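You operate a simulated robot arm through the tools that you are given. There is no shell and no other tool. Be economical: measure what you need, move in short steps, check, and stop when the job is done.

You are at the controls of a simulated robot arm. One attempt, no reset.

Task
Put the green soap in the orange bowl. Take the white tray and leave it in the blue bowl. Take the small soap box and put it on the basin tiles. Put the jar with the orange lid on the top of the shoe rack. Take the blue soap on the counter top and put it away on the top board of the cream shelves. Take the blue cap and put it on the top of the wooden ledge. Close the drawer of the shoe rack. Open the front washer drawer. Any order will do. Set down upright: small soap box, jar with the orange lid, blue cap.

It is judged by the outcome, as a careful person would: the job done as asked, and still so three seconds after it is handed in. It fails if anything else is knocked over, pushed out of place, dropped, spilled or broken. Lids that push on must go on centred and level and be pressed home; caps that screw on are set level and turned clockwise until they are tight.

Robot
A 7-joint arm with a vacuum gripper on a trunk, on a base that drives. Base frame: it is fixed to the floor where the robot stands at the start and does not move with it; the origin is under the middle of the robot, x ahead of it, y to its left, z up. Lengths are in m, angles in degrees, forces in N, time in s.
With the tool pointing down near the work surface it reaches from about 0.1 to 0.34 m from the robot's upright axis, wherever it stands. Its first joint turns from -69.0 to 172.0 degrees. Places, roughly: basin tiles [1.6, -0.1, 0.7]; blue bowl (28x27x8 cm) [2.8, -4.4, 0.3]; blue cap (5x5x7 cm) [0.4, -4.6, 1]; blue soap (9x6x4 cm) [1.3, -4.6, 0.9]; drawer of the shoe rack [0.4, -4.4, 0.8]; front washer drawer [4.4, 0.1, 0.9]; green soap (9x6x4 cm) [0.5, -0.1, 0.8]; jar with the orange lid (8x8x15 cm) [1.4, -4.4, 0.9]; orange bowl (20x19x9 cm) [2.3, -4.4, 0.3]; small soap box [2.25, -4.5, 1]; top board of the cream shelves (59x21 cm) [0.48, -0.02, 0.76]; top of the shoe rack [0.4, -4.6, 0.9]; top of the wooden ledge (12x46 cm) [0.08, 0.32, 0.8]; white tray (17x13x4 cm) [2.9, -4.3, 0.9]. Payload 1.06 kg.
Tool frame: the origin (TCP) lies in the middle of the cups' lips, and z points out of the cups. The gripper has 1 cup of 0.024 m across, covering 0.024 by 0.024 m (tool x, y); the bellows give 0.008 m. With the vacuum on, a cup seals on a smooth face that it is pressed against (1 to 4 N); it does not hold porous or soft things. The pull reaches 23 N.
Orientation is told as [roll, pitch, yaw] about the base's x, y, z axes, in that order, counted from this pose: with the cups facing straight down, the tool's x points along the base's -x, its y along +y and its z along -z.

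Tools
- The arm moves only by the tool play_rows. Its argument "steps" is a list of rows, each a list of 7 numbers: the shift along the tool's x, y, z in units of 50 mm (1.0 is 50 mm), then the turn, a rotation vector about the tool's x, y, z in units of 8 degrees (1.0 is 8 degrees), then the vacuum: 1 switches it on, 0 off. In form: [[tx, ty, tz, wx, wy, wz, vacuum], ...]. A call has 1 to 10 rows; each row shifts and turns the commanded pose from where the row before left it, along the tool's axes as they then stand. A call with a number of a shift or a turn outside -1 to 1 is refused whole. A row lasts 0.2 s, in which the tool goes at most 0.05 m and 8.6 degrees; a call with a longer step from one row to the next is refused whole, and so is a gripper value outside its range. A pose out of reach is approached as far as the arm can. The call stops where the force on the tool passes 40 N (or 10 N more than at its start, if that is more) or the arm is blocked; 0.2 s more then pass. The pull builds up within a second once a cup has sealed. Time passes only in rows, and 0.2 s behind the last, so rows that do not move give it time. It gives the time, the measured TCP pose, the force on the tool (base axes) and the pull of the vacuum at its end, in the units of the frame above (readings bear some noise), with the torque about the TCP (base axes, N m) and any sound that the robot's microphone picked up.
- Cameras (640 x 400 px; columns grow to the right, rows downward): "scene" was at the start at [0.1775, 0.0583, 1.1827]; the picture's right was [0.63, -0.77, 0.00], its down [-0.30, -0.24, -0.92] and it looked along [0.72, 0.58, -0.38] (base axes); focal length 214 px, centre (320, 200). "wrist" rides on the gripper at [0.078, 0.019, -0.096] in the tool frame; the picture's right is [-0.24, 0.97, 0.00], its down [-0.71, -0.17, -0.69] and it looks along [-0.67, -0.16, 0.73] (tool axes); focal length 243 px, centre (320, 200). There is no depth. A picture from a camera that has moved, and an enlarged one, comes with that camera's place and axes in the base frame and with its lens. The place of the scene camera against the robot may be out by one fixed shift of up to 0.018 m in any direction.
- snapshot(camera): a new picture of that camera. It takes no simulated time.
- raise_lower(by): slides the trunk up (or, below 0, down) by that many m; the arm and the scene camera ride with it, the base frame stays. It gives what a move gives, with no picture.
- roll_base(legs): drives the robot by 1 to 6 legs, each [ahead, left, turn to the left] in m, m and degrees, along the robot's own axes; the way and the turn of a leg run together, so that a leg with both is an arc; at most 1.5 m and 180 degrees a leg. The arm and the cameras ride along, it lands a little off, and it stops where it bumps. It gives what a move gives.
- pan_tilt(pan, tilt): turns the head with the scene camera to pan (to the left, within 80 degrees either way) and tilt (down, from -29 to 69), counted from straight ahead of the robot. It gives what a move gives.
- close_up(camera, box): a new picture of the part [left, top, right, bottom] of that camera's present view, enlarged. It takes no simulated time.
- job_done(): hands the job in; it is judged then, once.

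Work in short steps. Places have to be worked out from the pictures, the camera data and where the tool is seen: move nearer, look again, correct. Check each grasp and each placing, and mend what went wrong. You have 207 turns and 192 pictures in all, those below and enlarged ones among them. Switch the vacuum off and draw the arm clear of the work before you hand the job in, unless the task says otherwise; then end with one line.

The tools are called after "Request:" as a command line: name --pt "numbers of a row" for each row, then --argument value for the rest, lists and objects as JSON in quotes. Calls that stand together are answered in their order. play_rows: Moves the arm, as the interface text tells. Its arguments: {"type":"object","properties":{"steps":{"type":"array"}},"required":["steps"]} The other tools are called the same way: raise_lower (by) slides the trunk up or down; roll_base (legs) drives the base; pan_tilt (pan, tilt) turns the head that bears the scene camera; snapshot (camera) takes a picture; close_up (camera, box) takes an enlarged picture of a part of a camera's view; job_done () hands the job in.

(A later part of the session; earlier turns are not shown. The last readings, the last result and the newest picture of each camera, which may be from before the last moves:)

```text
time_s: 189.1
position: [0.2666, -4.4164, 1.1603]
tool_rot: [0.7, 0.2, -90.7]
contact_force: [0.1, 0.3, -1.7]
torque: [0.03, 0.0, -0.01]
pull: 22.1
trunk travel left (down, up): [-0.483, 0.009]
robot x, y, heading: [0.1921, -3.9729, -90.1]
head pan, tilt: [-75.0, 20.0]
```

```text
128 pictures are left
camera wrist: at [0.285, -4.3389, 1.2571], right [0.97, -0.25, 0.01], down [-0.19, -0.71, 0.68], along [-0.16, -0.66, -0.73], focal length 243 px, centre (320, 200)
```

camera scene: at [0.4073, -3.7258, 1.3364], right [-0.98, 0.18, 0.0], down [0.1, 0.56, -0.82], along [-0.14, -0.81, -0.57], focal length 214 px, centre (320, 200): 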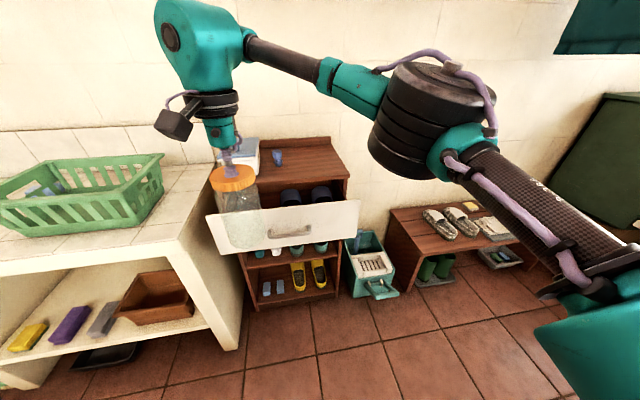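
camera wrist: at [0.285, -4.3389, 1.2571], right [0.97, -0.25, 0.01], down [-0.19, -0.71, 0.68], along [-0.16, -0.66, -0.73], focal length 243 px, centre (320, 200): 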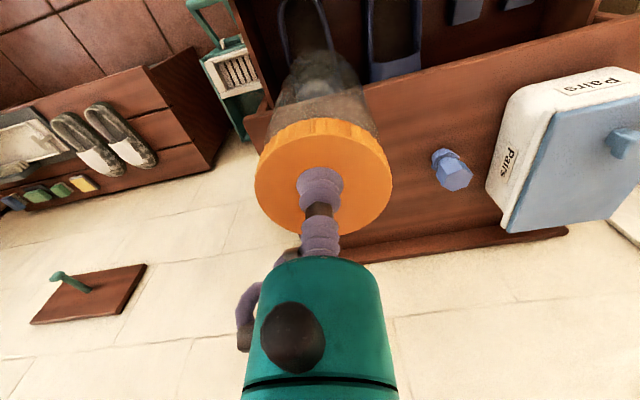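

The rack's front edge is at about y=-4.475 and its right end at about x=0.16. Move the base 0.08 ahead, then extend the arm and lower the jar.

Request:
roll_base --legs '[[0.08, 0, 0]]'

Request:
play_rows --pt "-0.7 0 0 0 0 0 1" --pt "-0.6 0 0.3 0 0 0 1" --pt "0 0 0.5 0 0 0 1" --pt "0 0 0.5 0 0 0 1" --pt "0 0 0.2 0 0 0 1"

Request:
snapshot --camera "wrist"

```text
time_s: 190.1
position: [0.2671, -4.4969, 1.1597]
tool_rot: [0.7, 0.3, -90.7]
contact_force: [0.4, 0.2, -2.2]
torque: [0.02, 0.01, 0.01]
pull: 22.8
trunk travel left (down, up): [-0.483, 0.009]
robot x, y, heading: [0.1912, -4.0541, -89.9]
head pan, tilt: [-75.0, 20.0]
```

```text
time_s: 191.3
position: [0.2659, -4.5596, 1.0844]
tool_rot: [0.6, 0.2, -90.7]
contact_force: [-0.3, 0.1, -2.5]
torque: [0.0, 0.0, -0.02]
pull: 23.0
trunk travel left (down, up): [-0.483, 0.009]
robot x, y, heading: [0.1863, -4.0519, -89.9]
head pan, tilt: [-75.0, 20.0]
```

```text
127 pictures are left
camera wrist: at [0.2844, -4.4817, 1.1816], right [0.97, -0.25, 0.01], down [-0.19, -0.71, 0.68], along [-0.16, -0.66, -0.73], focal length 243 px, centre (320, 200)
```

wrist: 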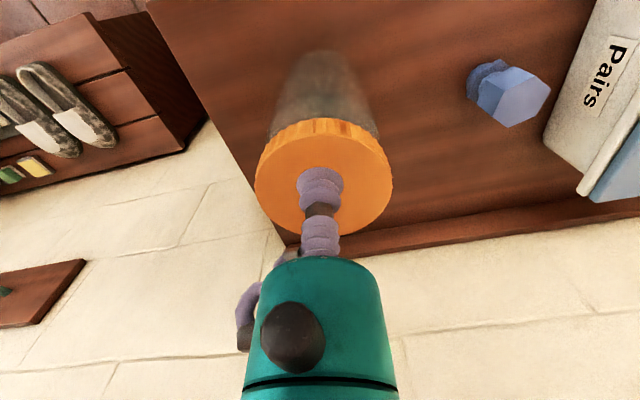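

The jar is over the board with room all round. Lower gently.

Request:
play_rows --pt "0 0 0.2 0 0 0 1" --pt "0 0 0.15 0 0 0 1" --pt "0 0 0.1 0 0 0 1" --pt "0 0 0.1 0 0 0 1"

```text
time_s: 192.3
position: [0.268, -4.5581, 1.0616]
tool_rot: [0.8, -0.2, -90.7]
contact_force: [1.9, -2.3, 30.3]
torque: [0.01, 0.08, 0.0]
pull: 22.6
trunk travel left (down, up): [-0.483, 0.009]
robot x, y, heading: [0.1896, -4.0533, -90.0]
head pan, tilt: [-75.0, 20.0]
```

Contact (30 N). Ease off, release, lift.

Request:
play_rows --pt "0 0 -0.08 0 0 0 1" --pt "0 0 0 0 0 0 0" --pt "0 0 0 0 0 0 0" --pt "0 0 0 0 0 0 0" --pt "0 0 -0.2 0 0 0 0" --pt "0 0 -0.6 0 0 0 0" --pt "0.3 0 -0.7 0 0 0 0" --pt "0.5 0 0 0 0 0 0"

Request:
snapshot --camera "wrist"

```text
time_s: 194.1
position: [0.2672, -4.5205, 1.1351]
tool_rot: [0.6, 0.2, -90.7]
contact_force: [0.4, 0.1, 0.0]
torque: [-0.01, -0.03, 0.04]
pull: 0.1
trunk travel left (down, up): [-0.483, 0.009]
robot x, y, heading: [0.1871, -4.0513, -89.9]
head pan, tilt: [-75.0, 20.0]
```

```text
126 pictures are left
camera wrist: at [0.2856, -4.4418, 1.2326], right [0.97, -0.25, 0.01], down [-0.19, -0.71, 0.68], along [-0.16, -0.66, -0.73], focal length 243 px, centre (320, 200)
```

wrist: 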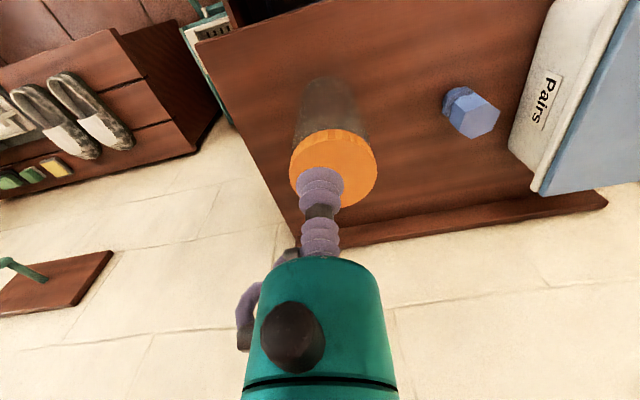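

The jar stands well. Next the drawer: I'll back off, shift left, lower, and push the panel beside the handle (handle spans x≈0.33–0.50, panel to x≈0.70).

Request:
roll_base --legs '[[-0.32, 0, 0], [0, 0.3, 0]]'

Request:
raise_lower --by -0.395

Request:
snapshot --camera "wrist"

Request:
pan_tilt --pan -25 --tilt 30

Request:
snapshot --camera "scene"

```text
time_s: 199.1
position: [0.5695, -4.2019, 1.1364]
tool_rot: [0.6, 0.2, -90.1]
contact_force: [0.3, -0.4, 0.5]
torque: [-0.03, 0.0, 0.01]
pull: 0.0
trunk travel left (down, up): [-0.483, 0.009]
robot x, y, heading: [0.4884, -3.7364, -89.4]
head pan, tilt: [-75.0, 20.0]
```

```text
time_s: 202.8
position: [0.5691, -4.2033, 0.7418]
tool_rot: [0.5, 0.3, -90.2]
contact_force: [0.0, 0.2, 0.4]
torque: [-0.03, 0.0, 0.02]
pull: 0.0
trunk travel left (down, up): [-0.088, 0.404]
robot x, y, heading: [0.4918, -3.7373, -89.2]
head pan, tilt: [-75.0, 20.0]
```

```text
125 pictures are left
camera wrist: at [0.5878, -4.1242, 0.8378], right [0.97, -0.24, 0.01], down [-0.18, -0.71, 0.68], along [-0.16, -0.66, -0.73], focal length 243 px, centre (320, 200)
```

wrist: 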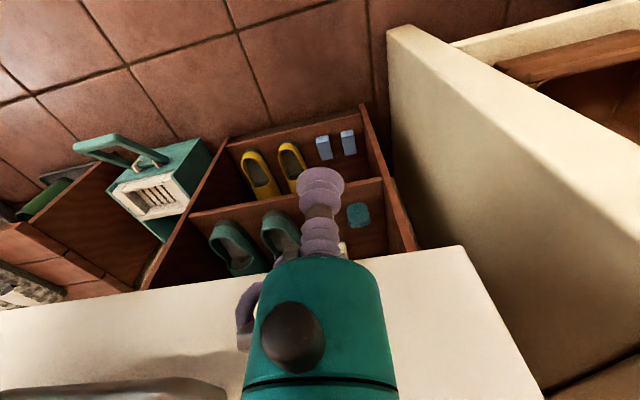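

```text
time_s: 204.0
position: [0.5699, -4.2015, 0.7405]
tool_rot: [0.7, 0.2, -90.2]
contact_force: [-0.5, 1.0, -0.4]
torque: [-0.01, -0.01, -0.01]
pull: 0.1
trunk travel left (down, up): [-0.088, 0.404]
robot x, y, heading: [0.4869, -3.7381, -89.2]
head pan, tilt: [-25.0, 30.0]
```

```text
124 pictures are left
camera scene: at [0.4623, -3.9857, 0.9188], right [-0.91, 0.41, 0.0], down [0.21, 0.46, -0.87], along [-0.36, -0.79, -0.5], focal length 214 px, centre (320, 200)
```

scene: 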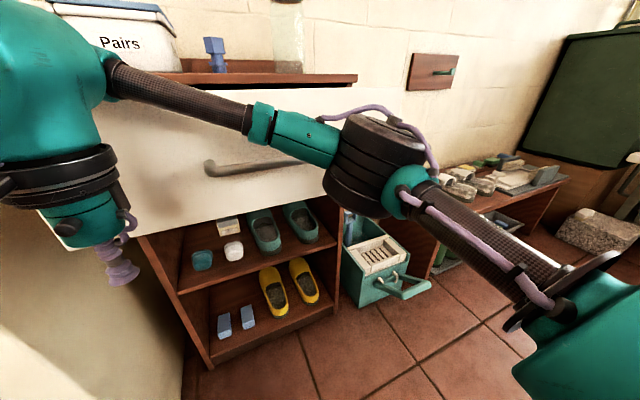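

The wrist housing could catch the rack's top edge, so I'd rather push with the cup facing forward. I'll tuck the head and turn the tool up in steps.

Request:
pan_tilt --pan -75 --tilt -10

Request:
play_rows --pt "0 0 0 0 -1 0 0" --pt "0 0 0 0 -1 0 0" --pt "0 0 0 0 -1 0 0" --pt "0 0 0 0 -1 0 0" --pt "0 0 0 0 -1 0 0" --pt "0 0 0 0 0 0 0"

Request:
snapshot --camera "wrist"

```text
time_s: 205.2
position: [0.5699, -4.2016, 0.7416]
tool_rot: [0.6, 0.2, -90.1]
contact_force: [-0.1, -0.5, 0.0]
torque: [-0.03, -0.02, -0.03]
pull: 0.2
trunk travel left (down, up): [-0.088, 0.404]
robot x, y, heading: [0.4865, -3.7337, -89.7]
head pan, tilt: [-75.0, -10.0]
```

```text
time_s: 206.6
position: [0.5695, -4.203, 0.741]
tool_rot: [0.9, -39.9, -90.7]
contact_force: [-0.2, -0.1, -0.1]
torque: [0.03, -0.04, 0.02]
pull: 0.1
trunk travel left (down, up): [-0.088, 0.404]
robot x, y, heading: [0.4858, -3.7377, -89.5]
head pan, tilt: [-75.0, -10.0]
```

```text
123 pictures are left
camera wrist: at [0.5891, -4.081, 0.765], right [0.97, -0.18, 0.16], down [-0.18, -0.1, 0.98], along [-0.16, -0.98, -0.13], focal length 243 px, centre (320, 200)
```

wrist: 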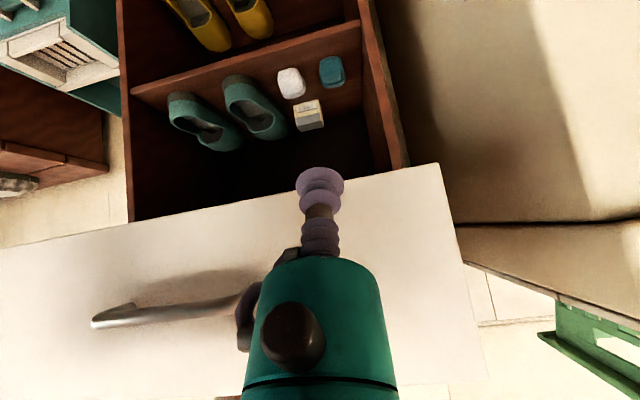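

Tilt works. I'll continue to about 88 degrees.

Request:
play_rows --pt "0 0 0 0 -1 0 0" --pt "0 0 0 0 -1 0 0" --pt "0 0 0 0 -1 0 0" --pt "0 0 0 0 -1 0 0" --pt "0 0 0 0 -1 0 0" --pt "0 0 0 0 -1 0 0" --pt "0 0 0 0 0 0 0"

Request:
snapshot --camera "wrist"

```text
time_s: 208.2
position: [0.5693, -4.2027, 0.7407]
tool_rot: [16.3, -87.8, -106.5]
contact_force: [-0.4, 0.4, -0.3]
torque: [-0.04, 0.01, 0.02]
pull: 0.0
trunk travel left (down, up): [-0.088, 0.404]
robot x, y, heading: [0.4842, -3.7362, -89.3]
head pan, tilt: [-75.0, -10.0]
```

```text
122 pictures are left
camera wrist: at [0.5893, -4.1043, 0.6679], right [0.97, -0.01, 0.25], down [-0.18, 0.66, 0.73], along [-0.17, -0.75, 0.64], focal length 243 px, centre (320, 200)
```

wrist: 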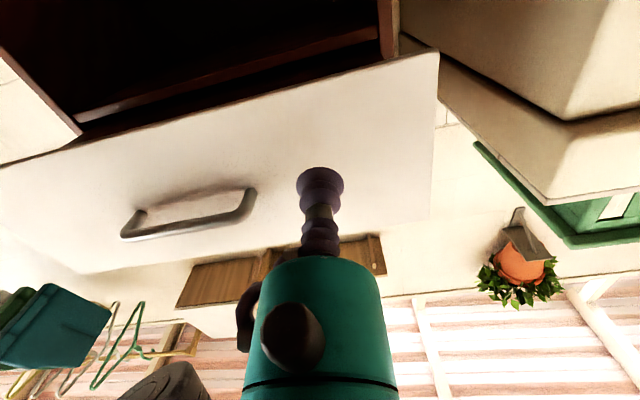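

The cup now faces the panel beside the handle. I'll drive to just short of it, then push with the arm.

Request:
roll_base --legs '[[0.14, 0, 0]]'

Request:
play_rows --pt "0 0 0.4 0 0 0 0" --pt "0 0 0.4 0 0 0 0" --pt "0 0 0.4 0 0 0 0" --pt "0 0 0.4 0 0 0 0" --pt "0 0 0.4 0 0 0 0" --pt "0 0 0.4 0 0 0 0"

Request:
snapshot --camera "wrist"

```text
time_s: 209.5
position: [0.5698, -4.3458, 0.7418]
tool_rot: [15.3, -87.6, -105.8]
contact_force: [0.0, 0.8, -0.2]
torque: [0.04, 0.02, -0.01]
pull: 0.1
trunk travel left (down, up): [-0.088, 0.404]
robot x, y, heading: [0.4922, -3.8808, -89.7]
head pan, tilt: [-75.0, -10.0]
```

```text
time_s: 210.9
position: [0.5686, -4.4657, 0.7363]
tool_rot: [15.3, -87.7, -105.6]
contact_force: [-0.1, 3.6, -0.7]
torque: [0.0, -0.07, 0.01]
pull: 0.1
trunk travel left (down, up): [-0.088, 0.404]
robot x, y, heading: [0.4853, -3.8816, -89.7]
head pan, tilt: [-75.0, -10.0]
```

```text
121 pictures are left
camera wrist: at [0.5884, -4.3663, 0.6632], right [0.97, -0.02, 0.25], down [-0.17, 0.66, 0.73], along [-0.17, -0.75, 0.64], focal length 243 px, centre (320, 200)
```

wrist: 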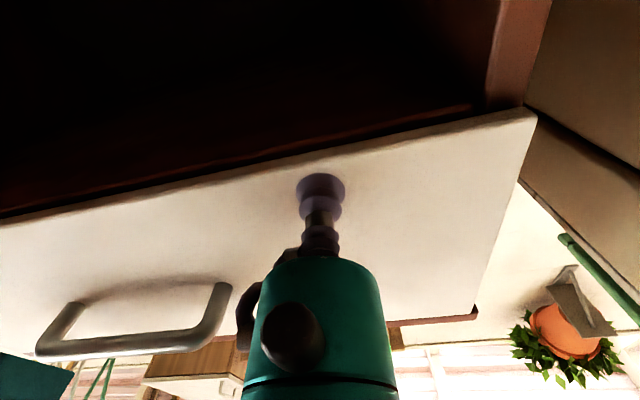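

It's sliding with about 3.6 N. Keep pushing until it stops.

Request:
play_rows --pt "0 0 0.3 0 0 0 0" --pt "0 0 0.3 0 0 0 0" --pt "0 0 0.3 0 0 0 0" --pt "0 0 0.3 0 0 0 0" --pt "0 0 0.3 0 0 0 0"

Request:
snapshot --camera "wrist"

```text
time_s: 211.3
position: [0.57, -4.4696, 0.7365]
tool_rot: [12.5, -87.4, -102.7]
contact_force: [-7.5, 20.9, 6.3]
torque: [0.12, -0.05, 0.18]
pull: 0.0
trunk travel left (down, up): [-0.088, 0.404]
robot x, y, heading: [0.4887, -3.8794, -89.5]
head pan, tilt: [-75.0, -10.0]
stopped in row 1: the force on the tool passed its limit at 52 N (the readings are from after the stop); the commanded pose is now the measured one
```

```text
120 pictures are left
camera wrist: at [0.5886, -4.3701, 0.6631], right [0.97, -0.01, 0.24], down [-0.18, 0.65, 0.74], along [-0.17, -0.76, 0.63], focal length 243 px, centre (320, 200)
```

wrist: 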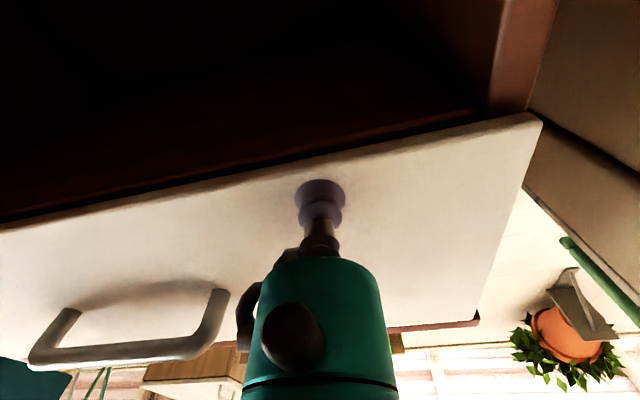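

The drawer hit its stop: closed. Retract, turn the tool down again.

Request:
play_rows --pt "0 0 -0.8 0 0 0 0" --pt "0 0 -0.8 0 0 0 0" --pt "0 0 -0.8 0 0 0 0" --pt "0 0 0 0 1 0 0" --pt "0 0 0 0 1 0 0" --pt "0 0 0 0 1 0 0" --pt "0 0 0 0 1 0 0" --pt "0 0 0 0 1 0 0" --pt "0 0 0 0 1 0 0"

Request:
play_rows --pt "0 0 0 0 1 0 0" --pt "0 0 0 0 1 0 0" --pt "0 0 0 0 1 0 0" --pt "0 0 0 0 1 0 0" --pt "0 0 0 0 0.9 0 0" --pt "0 0 0 0 0 0 0"

Request:
pan_tilt --pan -25 --tilt 30

Request:
snapshot --camera "scene"

```text
time_s: 213.3
position: [0.5707, -4.3517, 0.7396]
tool_rot: [0.7, -39.3, -90.8]
contact_force: [0.6, 0.1, -0.3]
torque: [-0.02, 0.01, 0.02]
pull: 0.1
trunk travel left (down, up): [-0.088, 0.404]
robot x, y, heading: [0.4881, -3.8758, -89.9]
head pan, tilt: [-75.0, -10.0]
```

```text
time_s: 214.7
position: [0.5702, -4.3513, 0.7406]
tool_rot: [0.4, 0.0, -90.4]
contact_force: [-0.4, -0.1, 0.5]
torque: [0.03, -0.05, -0.01]
pull: 0.1
trunk travel left (down, up): [-0.088, 0.404]
robot x, y, heading: [0.4893, -3.8772, -89.6]
head pan, tilt: [-75.0, -10.0]
```

```text
time_s: 215.9
position: [0.5687, -4.3516, 0.7401]
tool_rot: [0.6, -0.1, -90.2]
contact_force: [0.7, -0.7, 0.2]
torque: [0.03, -0.01, 0.01]
pull: 0.1
trunk travel left (down, up): [-0.088, 0.404]
robot x, y, heading: [0.4935, -3.8753, -89.6]
head pan, tilt: [-25.0, 30.0]
```

```text
119 pictures are left
camera scene: at [0.4627, -4.1278, 0.9189], right [-0.91, 0.42, 0.0], down [0.21, 0.45, -0.87], along [-0.36, -0.79, -0.5], focal length 214 px, centre (320, 200)
```

scene: 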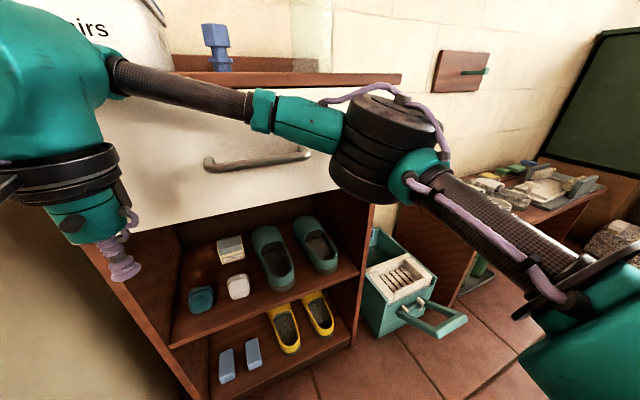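

The drawer is shut. Now the blue cap: back off, raise, and approach over it.

Request:
roll_base --legs '[[-0.15, 0, 0]]'

Request:
pan_tilt --pan -75 --tilt 20

Request:
raise_lower --by 0.4

Request:
roll_base --legs '[[0, -0.08, 0], [0.3, 0, 0]]'

Request:
snapshot --camera "wrist"

```text
time_s: 217.3
position: [0.5687, -4.1994, 0.7403]
tool_rot: [0.4, -0.1, -90.3]
contact_force: [0.1, 0.6, 0.1]
torque: [0.01, -0.01, 0.01]
pull: 0.0
trunk travel left (down, up): [-0.088, 0.404]
robot x, y, heading: [0.4894, -3.7263, -89.8]
head pan, tilt: [-25.0, 30.0]
```

```text
time_s: 218.5
position: [0.5687, -4.1997, 0.7406]
tool_rot: [0.6, -0.3, -90.3]
contact_force: [0.6, -0.2, 0.4]
torque: [0.04, -0.01, -0.03]
pull: 0.0
trunk travel left (down, up): [-0.088, 0.404]
robot x, y, heading: [0.4886, -3.7296, -89.5]
head pan, tilt: [-75.0, 20.0]
```

```text
time_s: 222.3
position: [0.5683, -4.2009, 1.1394]
tool_rot: [0.5, 0.0, -90.3]
contact_force: [-0.2, 0.4, -0.1]
torque: [-0.02, 0.01, -0.03]
pull: 0.0
trunk travel left (down, up): [-0.488, 0.004]
robot x, y, heading: [0.4894, -3.7264, -89.6]
head pan, tilt: [-75.0, 20.0]
```

```text
time_s: 225.3
position: [0.4907, -4.4934, 1.1405]
tool_rot: [0.5, -0.2, -90.4]
contact_force: [0.9, -0.1, -0.1]
torque: [0.01, 0.0, 0.01]
pull: 0.0
trunk travel left (down, up): [-0.488, 0.004]
robot x, y, heading: [0.413, -4.0188, -89.6]
head pan, tilt: [-75.0, 20.0]
```

```text
118 pictures are left
camera wrist: at [0.5086, -4.4142, 1.2362], right [0.97, -0.24, 0.01], down [-0.18, -0.71, 0.69], along [-0.16, -0.67, -0.73], focal length 243 px, centre (320, 200)
```

wrist: 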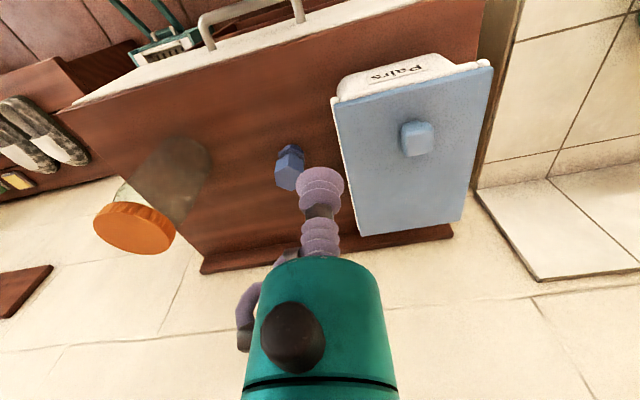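

The cap top is at about (0.422, -4.592). Move above it and look.

Request:
roll_base --legs '[[0.08, -0.06, 0]]'

Request:
play_rows --pt "0 -0.16 0.6 0 0 0 0" --pt "0 0 0.6 0 0 0 0" --pt "0 0 0.4 0 0 0 0" --pt "0 0 0 0 0 0 0"

Request:
snapshot --camera "wrist"

```text
time_s: 226.5
position: [0.4302, -4.5725, 1.1401]
tool_rot: [0.5, -0.1, -90.6]
contact_force: [-0.1, 0.3, -0.8]
torque: [0.0, -0.02, -0.01]
pull: 0.1
trunk travel left (down, up): [-0.488, 0.004]
robot x, y, heading: [0.347, -4.0974, -89.5]
head pan, tilt: [-75.0, 20.0]
```

```text
time_s: 227.5
position: [0.422, -4.5703, 1.0583]
tool_rot: [0.5, -0.3, -90.5]
contact_force: [-0.3, 0.6, 0.0]
torque: [0.0, 0.0, 0.01]
pull: 0.1
trunk travel left (down, up): [-0.488, 0.004]
robot x, y, heading: [0.3484, -4.099, -89.8]
head pan, tilt: [-75.0, 20.0]
```

```text
117 pictures are left
camera wrist: at [0.4396, -4.4919, 1.155], right [0.97, -0.24, 0.01], down [-0.18, -0.7, 0.69], along [-0.16, -0.67, -0.73], focal length 243 px, centre (320, 200)
```

wrist: 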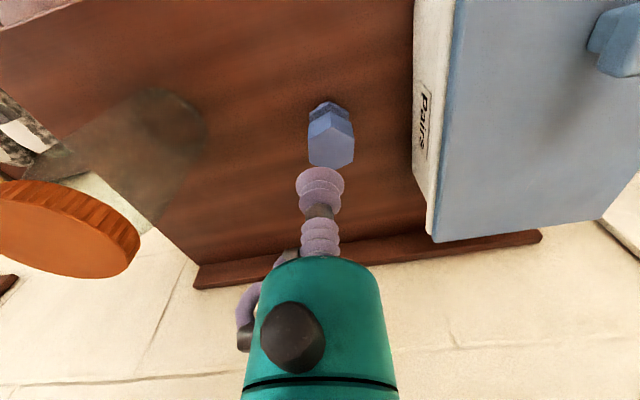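

Request:
close_up --camera "wrist" --box '[280, 80, 380, 190]'

```text
3.64 times, centred on (330, 135) of wrist
camera zoom: at [0.4396, -4.4919, 1.155], right [0.97, -0.24, 0.01], down [-0.18, -0.7, 0.69], along [-0.16, -0.67, -0.73], focal length 882 px, centre (284, 436)
```

zoom: 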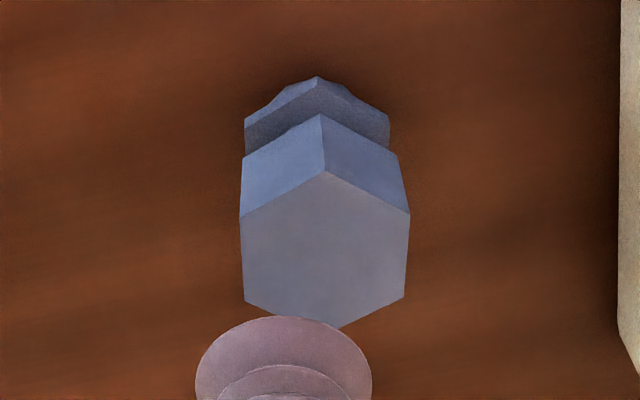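

The top hexagon (≈38 mm) is centred near (0.423, -4.600). Descend on it with the vacuum on.

Request:
play_rows --pt "-0.58 0.02 0.3 0 0 0 1" --pt "0 0 0.6 0 0 0 1" --pt "0 0 0.4 0 0 0 1" --pt "0 0 0.15 0 0 0 1" --pt "0 0 0.1 0 0 0 1" --pt "0 0 0 0 0 0 1"

Request:
snapshot --camera "wrist"

```text
time_s: 228.9
position: [0.4236, -4.6006, 0.9842]
tool_rot: [0.5, -0.3, -90.5]
contact_force: [0.1, -2.7, 12.8]
torque: [0.01, 0.02, 0.01]
pull: 23.0
trunk travel left (down, up): [-0.488, 0.004]
robot x, y, heading: [0.3493, -4.101, -89.8]
head pan, tilt: [-75.0, 20.0]
```

```text
115 pictures are left
camera wrist: at [0.4415, -4.5227, 1.0813], right [0.97, -0.24, 0.01], down [-0.18, -0.7, 0.69], along [-0.16, -0.67, -0.73], focal length 243 px, centre (320, 200)
```

wrist: 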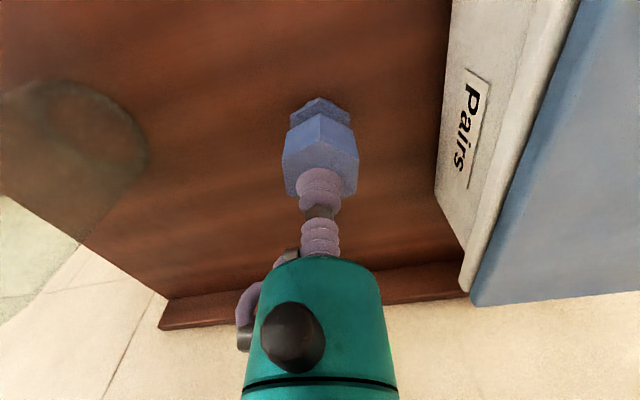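

Sealed. Lift, back out, and start the trip to the wooden ledge.

Request:
play_rows --pt "0 0 -0.3 0 0 0 1" --pt "0 0 -0.6 0 0 0 1" --pt "0 0 -0.8 0 0 0 1" --pt "0 0 -0.8 0 0 0 1" --pt "0.4 0 -0.4 0 0 0 1" --pt "0.5 0 0 0 0 0 1" --pt "0 0 0 0 0 0 1"

Request:
roll_base --legs '[[-0.43, 0, 0], [0, 1.4, 0]]'

Request:
snapshot --camera "wrist"

```text
time_s: 230.5
position: [0.4231, -4.555, 1.1269]
tool_rot: [0.4, -0.2, -90.5]
contact_force: [0.6, 0.6, 0.5]
torque: [0.01, 0.03, -0.01]
pull: 22.8
trunk travel left (down, up): [-0.488, 0.004]
robot x, y, heading: [0.3528, -4.0997, -89.8]
head pan, tilt: [-75.0, 20.0]
```

```text
time_s: 245.2
position: [1.8372, -4.0957, 1.1276]
tool_rot: [0.5, -0.1, -89.0]
contact_force: [0.0, 0.9, -0.2]
torque: [0.0, -0.03, 0.01]
pull: 22.6
trunk travel left (down, up): [-0.488, 0.004]
robot x, y, heading: [1.7546, -3.643, -88.5]
head pan, tilt: [-75.0, 20.0]
```

```text
114 pictures are left
camera wrist: at [1.8531, -4.0159, 1.2236], right [0.98, -0.22, 0.01], down [-0.17, -0.71, 0.69], along [-0.14, -0.67, -0.73], focal length 243 px, centre (320, 200)
```

wrist: 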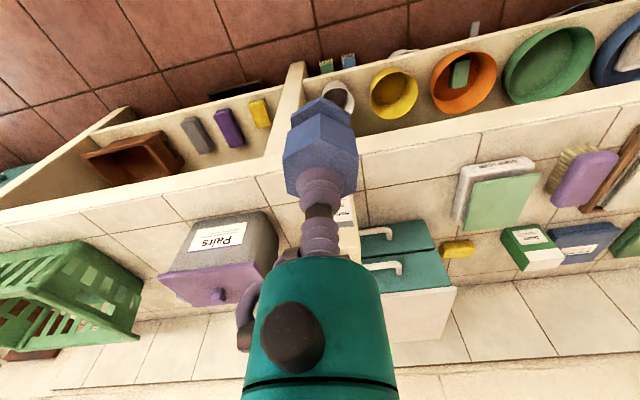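

The cap is held. Reverse up the aisle and turn round.

Request:
roll_base --legs '[[-1.25, 0.04, 0], [-1.2, 0.04, 0], [0, 0, 90], [0, 0, 88.5]]'

Request:
pan_tilt --pan 60 --tilt 15

Request:
snapshot --camera "scene"

```text
time_s: 264.8
position: [1.7208, -0.7307, 1.1266]
tool_rot: [0.5, -0.2, 88.5]
contact_force: [0.1, 0.2, 0.0]
torque: [0.0, 0.03, 0.01]
pull: 22.6
trunk travel left (down, up): [-0.488, 0.004]
robot x, y, heading: [1.7872, -1.1884, 89.5]
head pan, tilt: [-75.0, 20.0]
```

```text
time_s: 267.0
position: [1.7226, -0.7299, 1.1273]
tool_rot: [0.5, -0.3, 88.5]
contact_force: [0.3, 0.1, -0.1]
torque: [0.0, 0.03, -0.02]
pull: 23.2
trunk travel left (down, up): [-0.488, 0.004]
robot x, y, heading: [1.7857, -1.1881, 89.2]
head pan, tilt: [60.0, 15.0]
```

```text
113 pictures are left
camera scene: at [1.7152, -1.1353, 1.373], right [0.51, 0.86, 0.0], down [0.22, -0.13, -0.97], along [-0.83, 0.5, -0.26], focal length 214 px, centre (320, 200)
```

scene: 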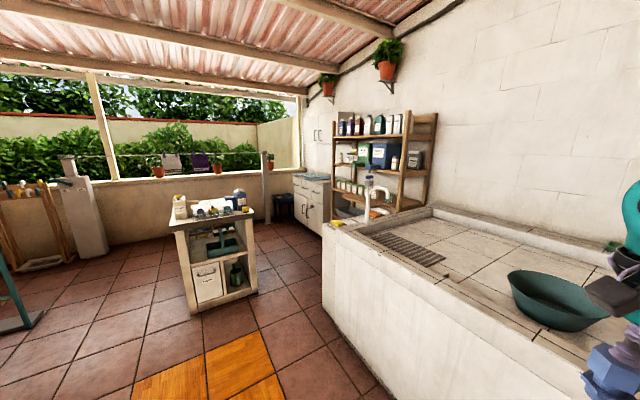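

The island table is at x<-0.08, y -1.29…-0.75, so I'll go back along the way I came out: turn to heading −30° and reverse to (0.13, −0.52).

Request:
pan_tilt --pan -75 --tilt 15

Request:
roll_base --legs '[[0, 0, -119], [-0.88, -0.125, 0], [-0.86, -0.12, 0]]'

```text
time_s: 269.1
position: [1.7224, -0.7296, 1.1269]
tool_rot: [0.6, -0.2, 88.5]
contact_force: [1.0, -0.2, -1.7]
torque: [0.02, 0.0, -0.02]
pull: 22.9
trunk travel left (down, up): [-0.488, 0.004]
robot x, y, heading: [1.7871, -1.1904, 89.2]
head pan, tilt: [-75.0, 15.0]
```

```text
time_s: 283.2
position: [0.5646, -0.6549, 1.1279]
tool_rot: [0.5, -0.2, -31.9]
contact_force: [0.4, -0.3, 0.1]
torque: [-0.05, -0.02, 0.05]
pull: 23.2
trunk travel left (down, up): [-0.488, 0.004]
robot x, y, heading: [0.1371, -0.4793, -31.1]
head pan, tilt: [-75.0, 15.0]
```

Request:
roll_base --legs '[[-0.1, 0.1, 31], [0, 0.25, 0]]'

Request:
pan_tilt --pan 60 --tilt 10

Request:
pan_tilt --pan 70 --tilt 50

Request:
snapshot --camera "scene"

```text
time_s: 287.5
position: [0.5314, -0.0403, 1.1276]
tool_rot: [0.5, -0.2, -1.7]
contact_force: [-1.1, 0.7, -1.3]
torque: [-0.01, -0.02, 0.03]
pull: 22.8
trunk travel left (down, up): [-0.488, 0.004]
robot x, y, heading: [0.0721, -0.1071, -1.1]
head pan, tilt: [-75.0, 15.0]
```

```text
time_s: 289.7
position: [0.5313, -0.0426, 1.1277]
tool_rot: [0.4, -0.1, -1.8]
contact_force: [-0.2, 0.1, -0.4]
torque: [0.02, -0.01, 0.02]
pull: 23.2
trunk travel left (down, up): [-0.488, 0.004]
robot x, y, heading: [0.0714, -0.1063, -0.8]
head pan, tilt: [60.0, 10.0]
```

```text
time_s: 290.8
position: [0.5318, -0.0418, 1.1276]
tool_rot: [0.5, -0.2, -1.8]
contact_force: [-0.9, 0.2, -0.4]
torque: [0.01, 0.01, 0.04]
pull: 22.7
trunk travel left (down, up): [-0.488, 0.004]
robot x, y, heading: [0.0721, -0.1023, -0.8]
head pan, tilt: [70.0, 50.0]
```

```text
112 pictures are left
camera scene: at [0.1153, -0.0333, 1.3193], right [0.93, -0.36, 0.0], down [-0.27, -0.71, -0.64], along [0.23, 0.6, -0.77], focal length 214 px, centre (320, 200)
```

scene: 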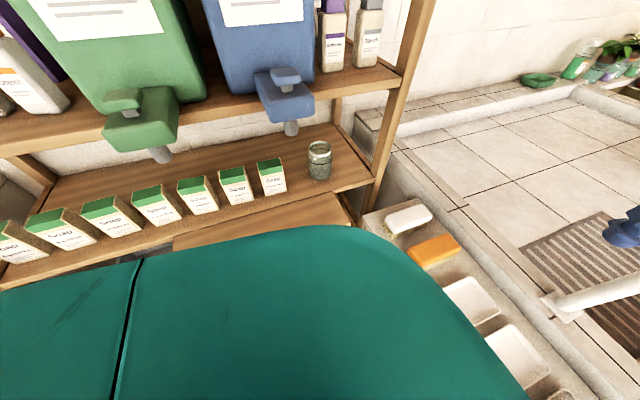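

The ledge lies in front of the soap-box shelf with the dispensers' nozzles at about x≈-0.03 and 0.2, so I'll aim for (0.085, 0.30) between them. First tuck the head, slide left, lower the trunk and retract the tool.

Request:
pan_tilt --pan 60 --tilt 5

Request:
pan_tilt --pan -75 --tilt 10

Request:
roll_base --legs '[[0, 0.08, 0]]'

Request:
raise_lower --by -0.15

Request:
play_rows --pt "0.9 0 0 0 0 0 1" --pt "0.9 0 0 0 0 0 1" --pt "0.9 0 0 0 0 0 1" --pt "0.9 0 0 0 0 0 1" --pt "0 0 0 0 0 0 1"

Request:
snapshot --camera "wrist"

```text
time_s: 291.9
position: [0.5304, -0.0421, 1.127]
tool_rot: [0.5, -0.1, -1.7]
contact_force: [-1.0, -0.2, -0.3]
torque: [0.02, 0.0, 0.01]
pull: 22.7
trunk travel left (down, up): [-0.488, 0.004]
robot x, y, heading: [0.0717, -0.1051, -1.0]
head pan, tilt: [60.0, 5.0]
```

```text
time_s: 294.0
position: [0.5316, -0.0422, 1.1268]
tool_rot: [0.5, -0.2, -1.6]
contact_force: [-0.5, 0.4, -0.3]
torque: [0.05, -0.02, 0.0]
pull: 22.9
trunk travel left (down, up): [-0.488, 0.004]
robot x, y, heading: [0.073, -0.1019, -0.8]
head pan, tilt: [-75.0, 10.0]
```

```text
time_s: 295.4
position: [0.5326, 0.0379, 1.1291]
tool_rot: [0.5, -0.2, -1.6]
contact_force: [-0.7, -0.4, -0.5]
torque: [-0.02, -0.03, 0.01]
pull: 22.6
trunk travel left (down, up): [-0.488, 0.004]
robot x, y, heading: [0.0787, -0.0272, -0.9]
head pan, tilt: [-75.0, 10.0]
```

```text
time_s: 297.2
position: [0.5315, 0.0389, 0.9771]
tool_rot: [0.4, -0.3, -1.7]
contact_force: [0.4, -0.3, -0.2]
torque: [-0.03, 0.01, 0.02]
pull: 23.0
trunk travel left (down, up): [-0.338, 0.154]
robot x, y, heading: [0.0743, -0.024, -0.9]
head pan, tilt: [-75.0, 10.0]
```

```text
time_s: 298.4
position: [0.3522, 0.0465, 0.9769]
tool_rot: [0.5, -0.1, -1.7]
contact_force: [-0.9, -0.2, -0.6]
torque: [0.0, 0.0, 0.0]
pull: 23.0
trunk travel left (down, up): [-0.338, 0.154]
robot x, y, heading: [0.0746, -0.0222, -0.7]
head pan, tilt: [-75.0, 10.0]
```

```text
111 pictures are left
camera wrist: at [0.273, 0.0661, 1.0738], right [0.26, 0.96, 0.01], down [0.7, -0.2, 0.69], along [0.66, -0.17, -0.73], focal length 243 px, centre (320, 200)
```

wrist: 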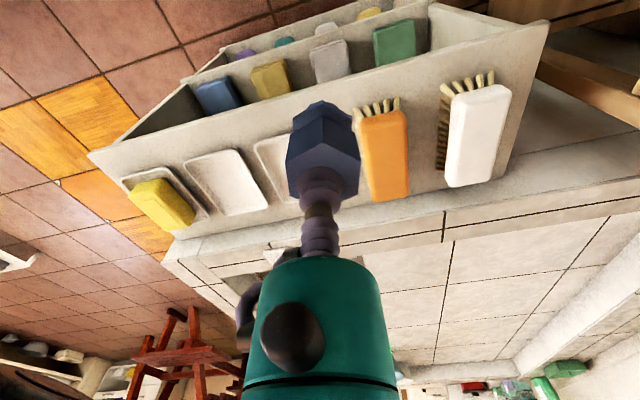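

Now swing the tool left in an arc; five rows, then look.

Request:
play_rows --pt "0.05 0.74 0 0 0 -0.9375 1" --pt "0.05 0.74 0 0 0 -0.9375 1" --pt "0.05 0.74 0 0 0 -0.9375 1" --pt "0.05 0.74 0 0 0 -0.9375 1" --pt "0.05 0.74 0 0 0 -0.9375 1" --pt "0 0 0 0 0 0 1"

Request:
snapshot --camera "wrist"

Request:
snapshot --camera "scene"

```text
time_s: 299.8
position: [0.3244, 0.2048, 0.9904]
tool_rot: [0.3, -0.6, 35.9]
contact_force: [-0.5, -0.1, -0.7]
torque: [-0.01, -0.02, 0.0]
pull: 22.8
out of reach, approached as far as the arm can: row 5
trunk travel left (down, up): [-0.338, 0.154]
robot x, y, heading: [0.0731, -0.0258, -0.6]
head pan, tilt: [-75.0, 10.0]
```

```text
110 pictures are left
camera wrist: at [0.2483, 0.1745, 1.0867], right [-0.38, 0.93, 0.01], down [0.67, 0.27, 0.69], along [0.64, 0.27, -0.72], focal length 243 px, centre (320, 200)
```

wrist: 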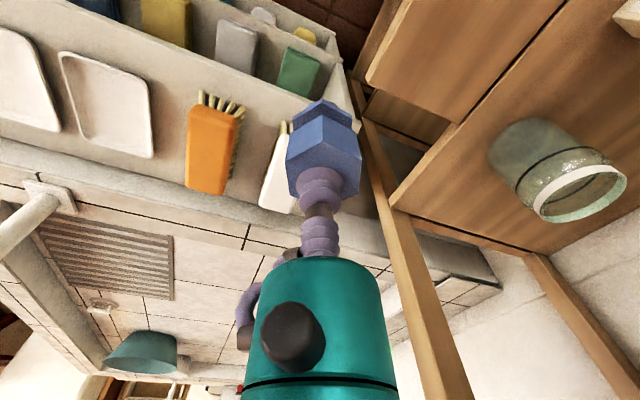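

```text
109 pictures are left
camera scene: at [0.199, -0.1161, 1.2159], right [-0.97, -0.24, 0.0], down [-0.04, 0.17, -0.98], along [0.24, -0.96, -0.17], focal length 214 px, centre (320, 200)
```

scene: 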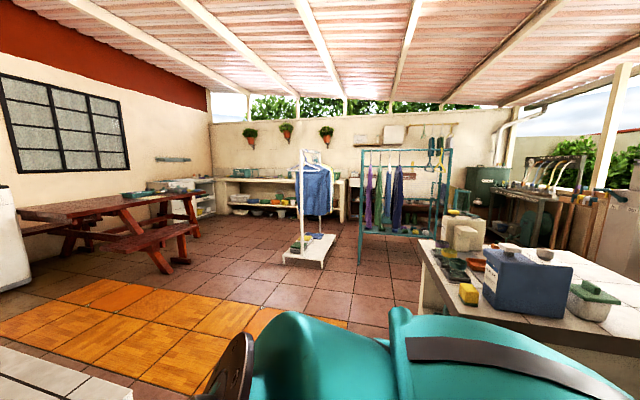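

The arm's reach to the left is short. The ledge end is clear in view: x up to 0.315, y 0.26–0.39. I'll swing the arm back, and instead turn the base 45° left from a bit further back.

Request:
play_rows --pt "-0.05 -0.74 0 0 0 0.9375 1" --pt "-0.05 -0.74 0 0 0 0.9375 1" --pt "-0.05 -0.74 0 0 0 0.9375 1" --pt "-0.05 -0.74 0 0 0 0.9375 1" --pt "-0.05 -0.3 0 0 0 0.9375 1" --pt "0 0 0 0 0 0 1"

Request:
roll_base --legs '[[-0.08, -0.09, 0], [0, 0, 25]]'

Request:
snapshot --camera "wrist"

```text
time_s: 301.2
position: [0.3983, 0.0616, 0.9893]
tool_rot: [0.5, -0.2, -1.6]
contact_force: [0.2, 0.3, 0.1]
torque: [0.02, 0.0, 0.0]
pull: 22.7
trunk travel left (down, up): [-0.338, 0.154]
robot x, y, heading: [0.0739, -0.026, -0.8]
head pan, tilt: [-75.0, 10.0]
```

```text
time_s: 303.9
position: [0.2534, 0.0973, 0.9919]
tool_rot: [0.5, -0.2, 22.6]
contact_force: [-1.0, 0.6, -1.0]
torque: [0.05, 0.0, 0.01]
pull: 23.0
trunk travel left (down, up): [-0.338, 0.154]
robot x, y, heading: [-0.0092, -0.1151, 23.3]
head pan, tilt: [-75.0, 10.0]
```

```text
108 pictures are left
camera wrist: at [0.1727, 0.0852, 1.0869], right [-0.15, 0.99, 0.01], down [0.72, 0.11, 0.69], along [0.68, 0.11, -0.73], focal length 243 px, centre (320, 200)
```

wrist: 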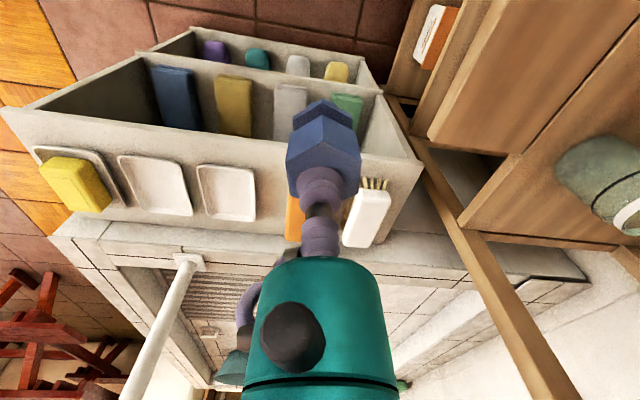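

Request:
roll_base --legs '[[0, 0, 24]]'

Request:
snapshot --camera "wrist"

```text
time_s: 305.5
position: [0.1426, 0.1883, 0.9903]
tool_rot: [0.5, -0.2, 46.8]
contact_force: [0.1, 0.1, -0.6]
torque: [0.03, 0.04, 0.0]
pull: 22.3
trunk travel left (down, up): [-0.338, 0.154]
robot x, y, heading: [-0.009, -0.1128, 47.6]
head pan, tilt: [-75.0, 10.0]
```

```text
107 pictures are left
camera wrist: at [0.0755, 0.1421, 1.0869], right [-0.55, 0.84, 0.01], down [0.61, 0.39, 0.69], along [0.57, 0.38, -0.73], focal length 243 px, centre (320, 200)
```

wrist: 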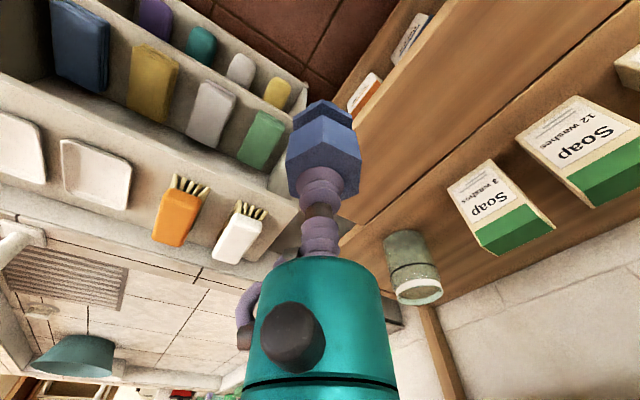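

The ledge surface is clear. Before choosing the spot I'll check the dispensers' nozzles with the scene camera.

Request:
pan_tilt --pan -15 --tilt 5

Request:
snapshot --camera "scene"

```text
time_s: 306.8
position: [0.1437, 0.1876, 0.9901]
tool_rot: [0.6, -0.2, 46.9]
contact_force: [-0.8, 0.3, -0.9]
torque: [0.0, 0.01, -0.02]
pull: 23.4
trunk travel left (down, up): [-0.338, 0.154]
robot x, y, heading: [-0.0062, -0.1143, 47.5]
head pan, tilt: [-15.0, 5.0]
```

```text
106 pictures are left
camera scene: at [0.1423, 0.0046, 1.2239], right [0.54, -0.84, 0.0], down [-0.07, -0.05, -1.0], along [0.84, 0.53, -0.09], focal length 214 px, centre (320, 200)
```

scene: 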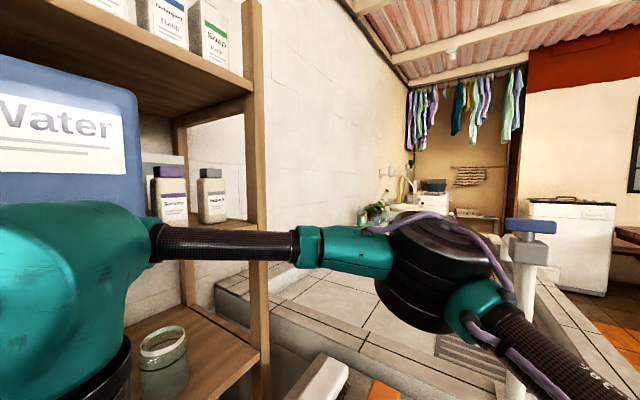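

The nozzles straddle x≈0.085, so I'll aim there. Turn the base 22° more so the spot is straight ahead.

Request:
pan_tilt --pan -75 --tilt 10

Request:
roll_base --legs '[[0, 0, 22]]'

Request:
snapshot --camera "wrist"

```text
time_s: 308.1
position: [0.1426, 0.1865, 0.9908]
tool_rot: [0.4, -0.2, 46.8]
contact_force: [-0.7, -0.2, -0.9]
torque: [0.01, 0.02, -0.01]
pull: 22.6
trunk travel left (down, up): [-0.338, 0.154]
robot x, y, heading: [-0.0064, -0.1147, 47.6]
head pan, tilt: [-75.0, 10.0]
```

```text
time_s: 309.7
position: [0.0198, 0.2212, 0.9915]
tool_rot: [0.5, -0.2, 68.6]
contact_force: [-0.1, -0.8, -0.1]
torque: [-0.01, -0.01, -0.01]
pull: 23.1
trunk travel left (down, up): [-0.338, 0.154]
robot x, y, heading: [-0.0084, -0.109, 69.2]
head pan, tilt: [-75.0, 10.0]
```

```text
105 pictures are left
camera wrist: at [-0.0254, 0.155, 1.0869], right [-0.82, 0.57, 0.01], down [0.42, 0.59, 0.69], along [0.39, 0.57, -0.73], focal length 243 px, centre (320, 200)
```

wrist: 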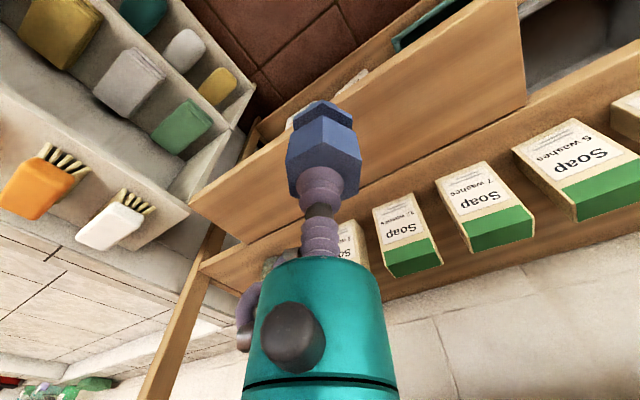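

The ledge is fully visible and clear. Move to above (0.085, 0.312) and lower to just above it.

Request:
play_rows --pt "-0.72 -0.18 0 0 0 0 1" --pt "-0.72 -0.18 0 0 0 0 1" --pt "-0.72 -0.18 0.2 0 0 0 1" --pt "0 0 0.6 0 0 0 1" --pt "0 0 0.6 0 0 0 1" --pt "0 0 0 0 0 0 1"

Request:
snapshot --camera "wrist"

```text
time_s: 311.3
position: [0.0505, 0.2774, 0.9505]
tool_rot: [1.3, -4.7, 74.1]
contact_force: [0.4, 0.5, 0.2]
torque: [-0.03, 0.03, -0.01]
pull: 23.2
trunk travel left (down, up): [-0.338, 0.154]
robot x, y, heading: [-0.01, -0.1128, 69.3]
head pan, tilt: [-75.0, 10.0]
stopped in row 6: the arm was blocked; the commanded pose is now the measured one
```

```text
104 pictures are left
camera wrist: at [0.0099, 0.2, 1.0398], right [-0.87, 0.49, 0.04], down [0.36, 0.57, 0.74], along [0.34, 0.66, -0.68], focal length 243 px, centre (320, 200)
```

wrist: 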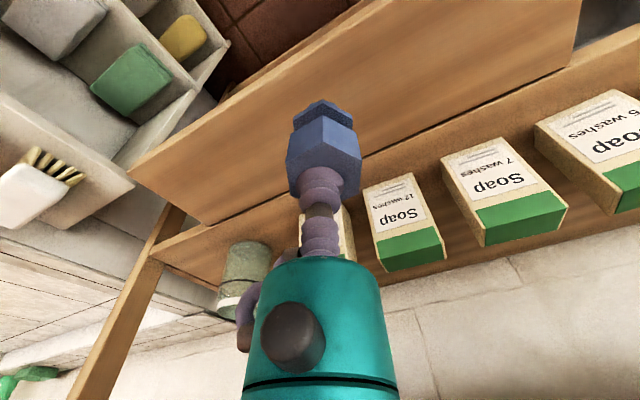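

The wrist bumped something overhead. Back out straight and check that nothing was displaced.

Request:
play_rows --pt "0.7 0.15 0 0 0 0 1" --pt "0.7 0.15 0 0 0 0 1" --pt "0 0 0 0 0 0 1"

Request:
pan_tilt --pan -20 --tilt 10

Request:
snapshot --camera "scene"

```text
time_s: 312.1
position: [0.033, 0.2417, 0.9325]
tool_rot: [1.3, -2.4, 72.2]
contact_force: [-0.6, -0.5, -1.2]
torque: [0.02, 0.01, 0.0]
pull: 22.8
trunk travel left (down, up): [-0.338, 0.154]
robot x, y, heading: [-0.0096, -0.1105, 69.2]
head pan, tilt: [-75.0, 10.0]
```

```text
time_s: 313.3
position: [0.0329, 0.2403, 0.9323]
tool_rot: [1.4, -2.5, 72.3]
contact_force: [1.0, 0.4, -0.2]
torque: [0.01, 0.02, 0.02]
pull: 22.5
trunk travel left (down, up): [-0.338, 0.154]
robot x, y, heading: [-0.0106, -0.1103, 69.3]
head pan, tilt: [-20.0, 10.0]
```

```text
103 pictures are left
camera scene: at [0.0953, 0.0438, 1.2159], right [0.76, -0.65, 0.0], down [-0.11, -0.13, -0.98], along [0.64, 0.75, -0.17], focal length 214 px, centre (320, 200)
```

scene: 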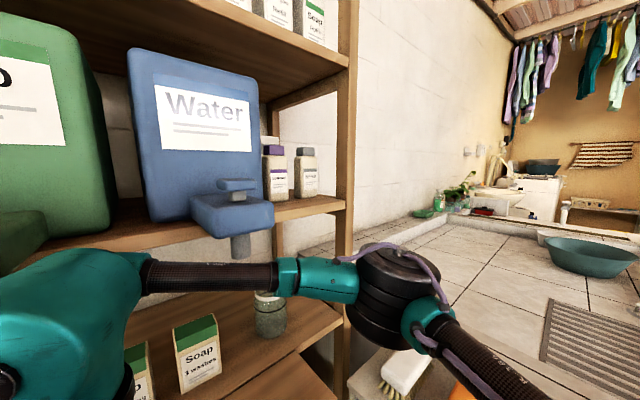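

The blue spigot's nozzle is at about (0.206, 0.365, z 1.07), the green one near x≈-0.03; the wrist must go in lower and stay nearer the ledge's front. I'll level the tool, lower, and go to about (0.09, 0.285).

Request:
pan_tilt --pan -75 --tilt 10

Request:
play_rows --pt "0.3 -0.3 0 0.12 0.31 0 1" --pt "0.3 -0.3 0 0 0 0 1" --pt "0 -0.3 0 0 0 0 1" --pt "0 0 0 0 0 0 1"

Request:
snapshot --camera "wrist"

```text
time_s: 314.6
position: [0.0322, 0.2421, 0.9334]
tool_rot: [1.3, -2.5, 72.3]
contact_force: [-0.6, 0.9, -0.7]
torque: [0.01, 0.01, -0.02]
pull: 22.9
trunk travel left (down, up): [-0.338, 0.154]
robot x, y, heading: [-0.0078, -0.115, 69.3]
head pan, tilt: [-75.0, 10.0]
```

```text
time_s: 315.6
position: [0.0672, 0.1989, 0.9308]
tool_rot: [0.3, 0.1, 72.4]
contact_force: [0.2, 0.7, -0.9]
torque: [0.0, 0.01, 0.02]
pull: 22.1
trunk travel left (down, up): [-0.338, 0.154]
robot x, y, heading: [-0.0084, -0.1139, 69.6]
head pan, tilt: [-75.0, 10.0]
```

```text
102 pictures are left
camera wrist: at [0.0253, 0.1307, 1.028], right [-0.85, 0.52, 0.01], down [0.38, 0.62, 0.68], along [0.35, 0.59, -0.73], focal length 243 px, centre (320, 200)
```

wrist: 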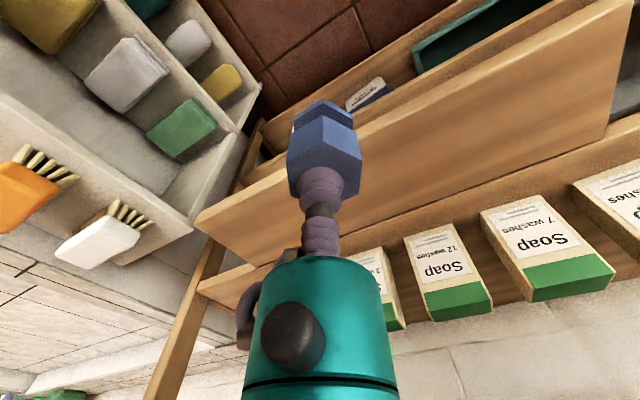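

Level again. Lower to z≈0.90, then move in to the ledge.

Request:
play_rows --pt "0 0 0.6 0 0 0 1" --pt "-0.55 -0.05 0 0 0 0 1" --pt "-0.55 -0.05 0 0 0 0 1" --pt "-0.6 0 0 0 0 0 1" --pt "0 0 0 0 0 0 1"

Request:
snapshot --camera "wrist"

```text
time_s: 316.8
position: [0.0959, 0.2775, 0.9006]
tool_rot: [0.3, -0.1, 72.5]
contact_force: [1.6, 0.5, -0.7]
torque: [-0.02, 0.01, -0.01]
pull: 22.7
trunk travel left (down, up): [-0.338, 0.154]
robot x, y, heading: [-0.0092, -0.115, 69.4]
head pan, tilt: [-75.0, 10.0]
```

```text
101 pictures are left
camera wrist: at [0.0541, 0.2082, 0.9982], right [-0.86, 0.52, 0.0], down [0.38, 0.62, 0.68], along [0.35, 0.59, -0.73], focal length 243 px, centre (320, 200)
```

wrist: 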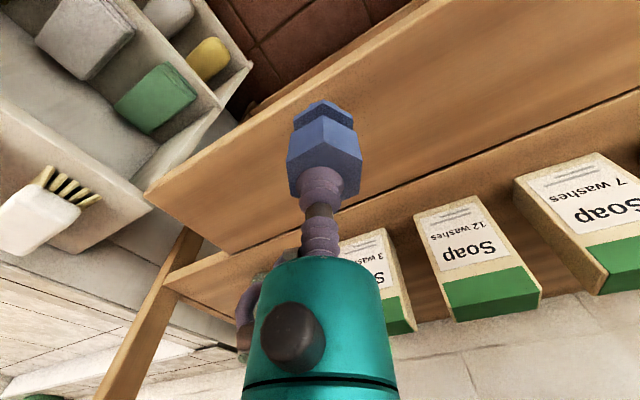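

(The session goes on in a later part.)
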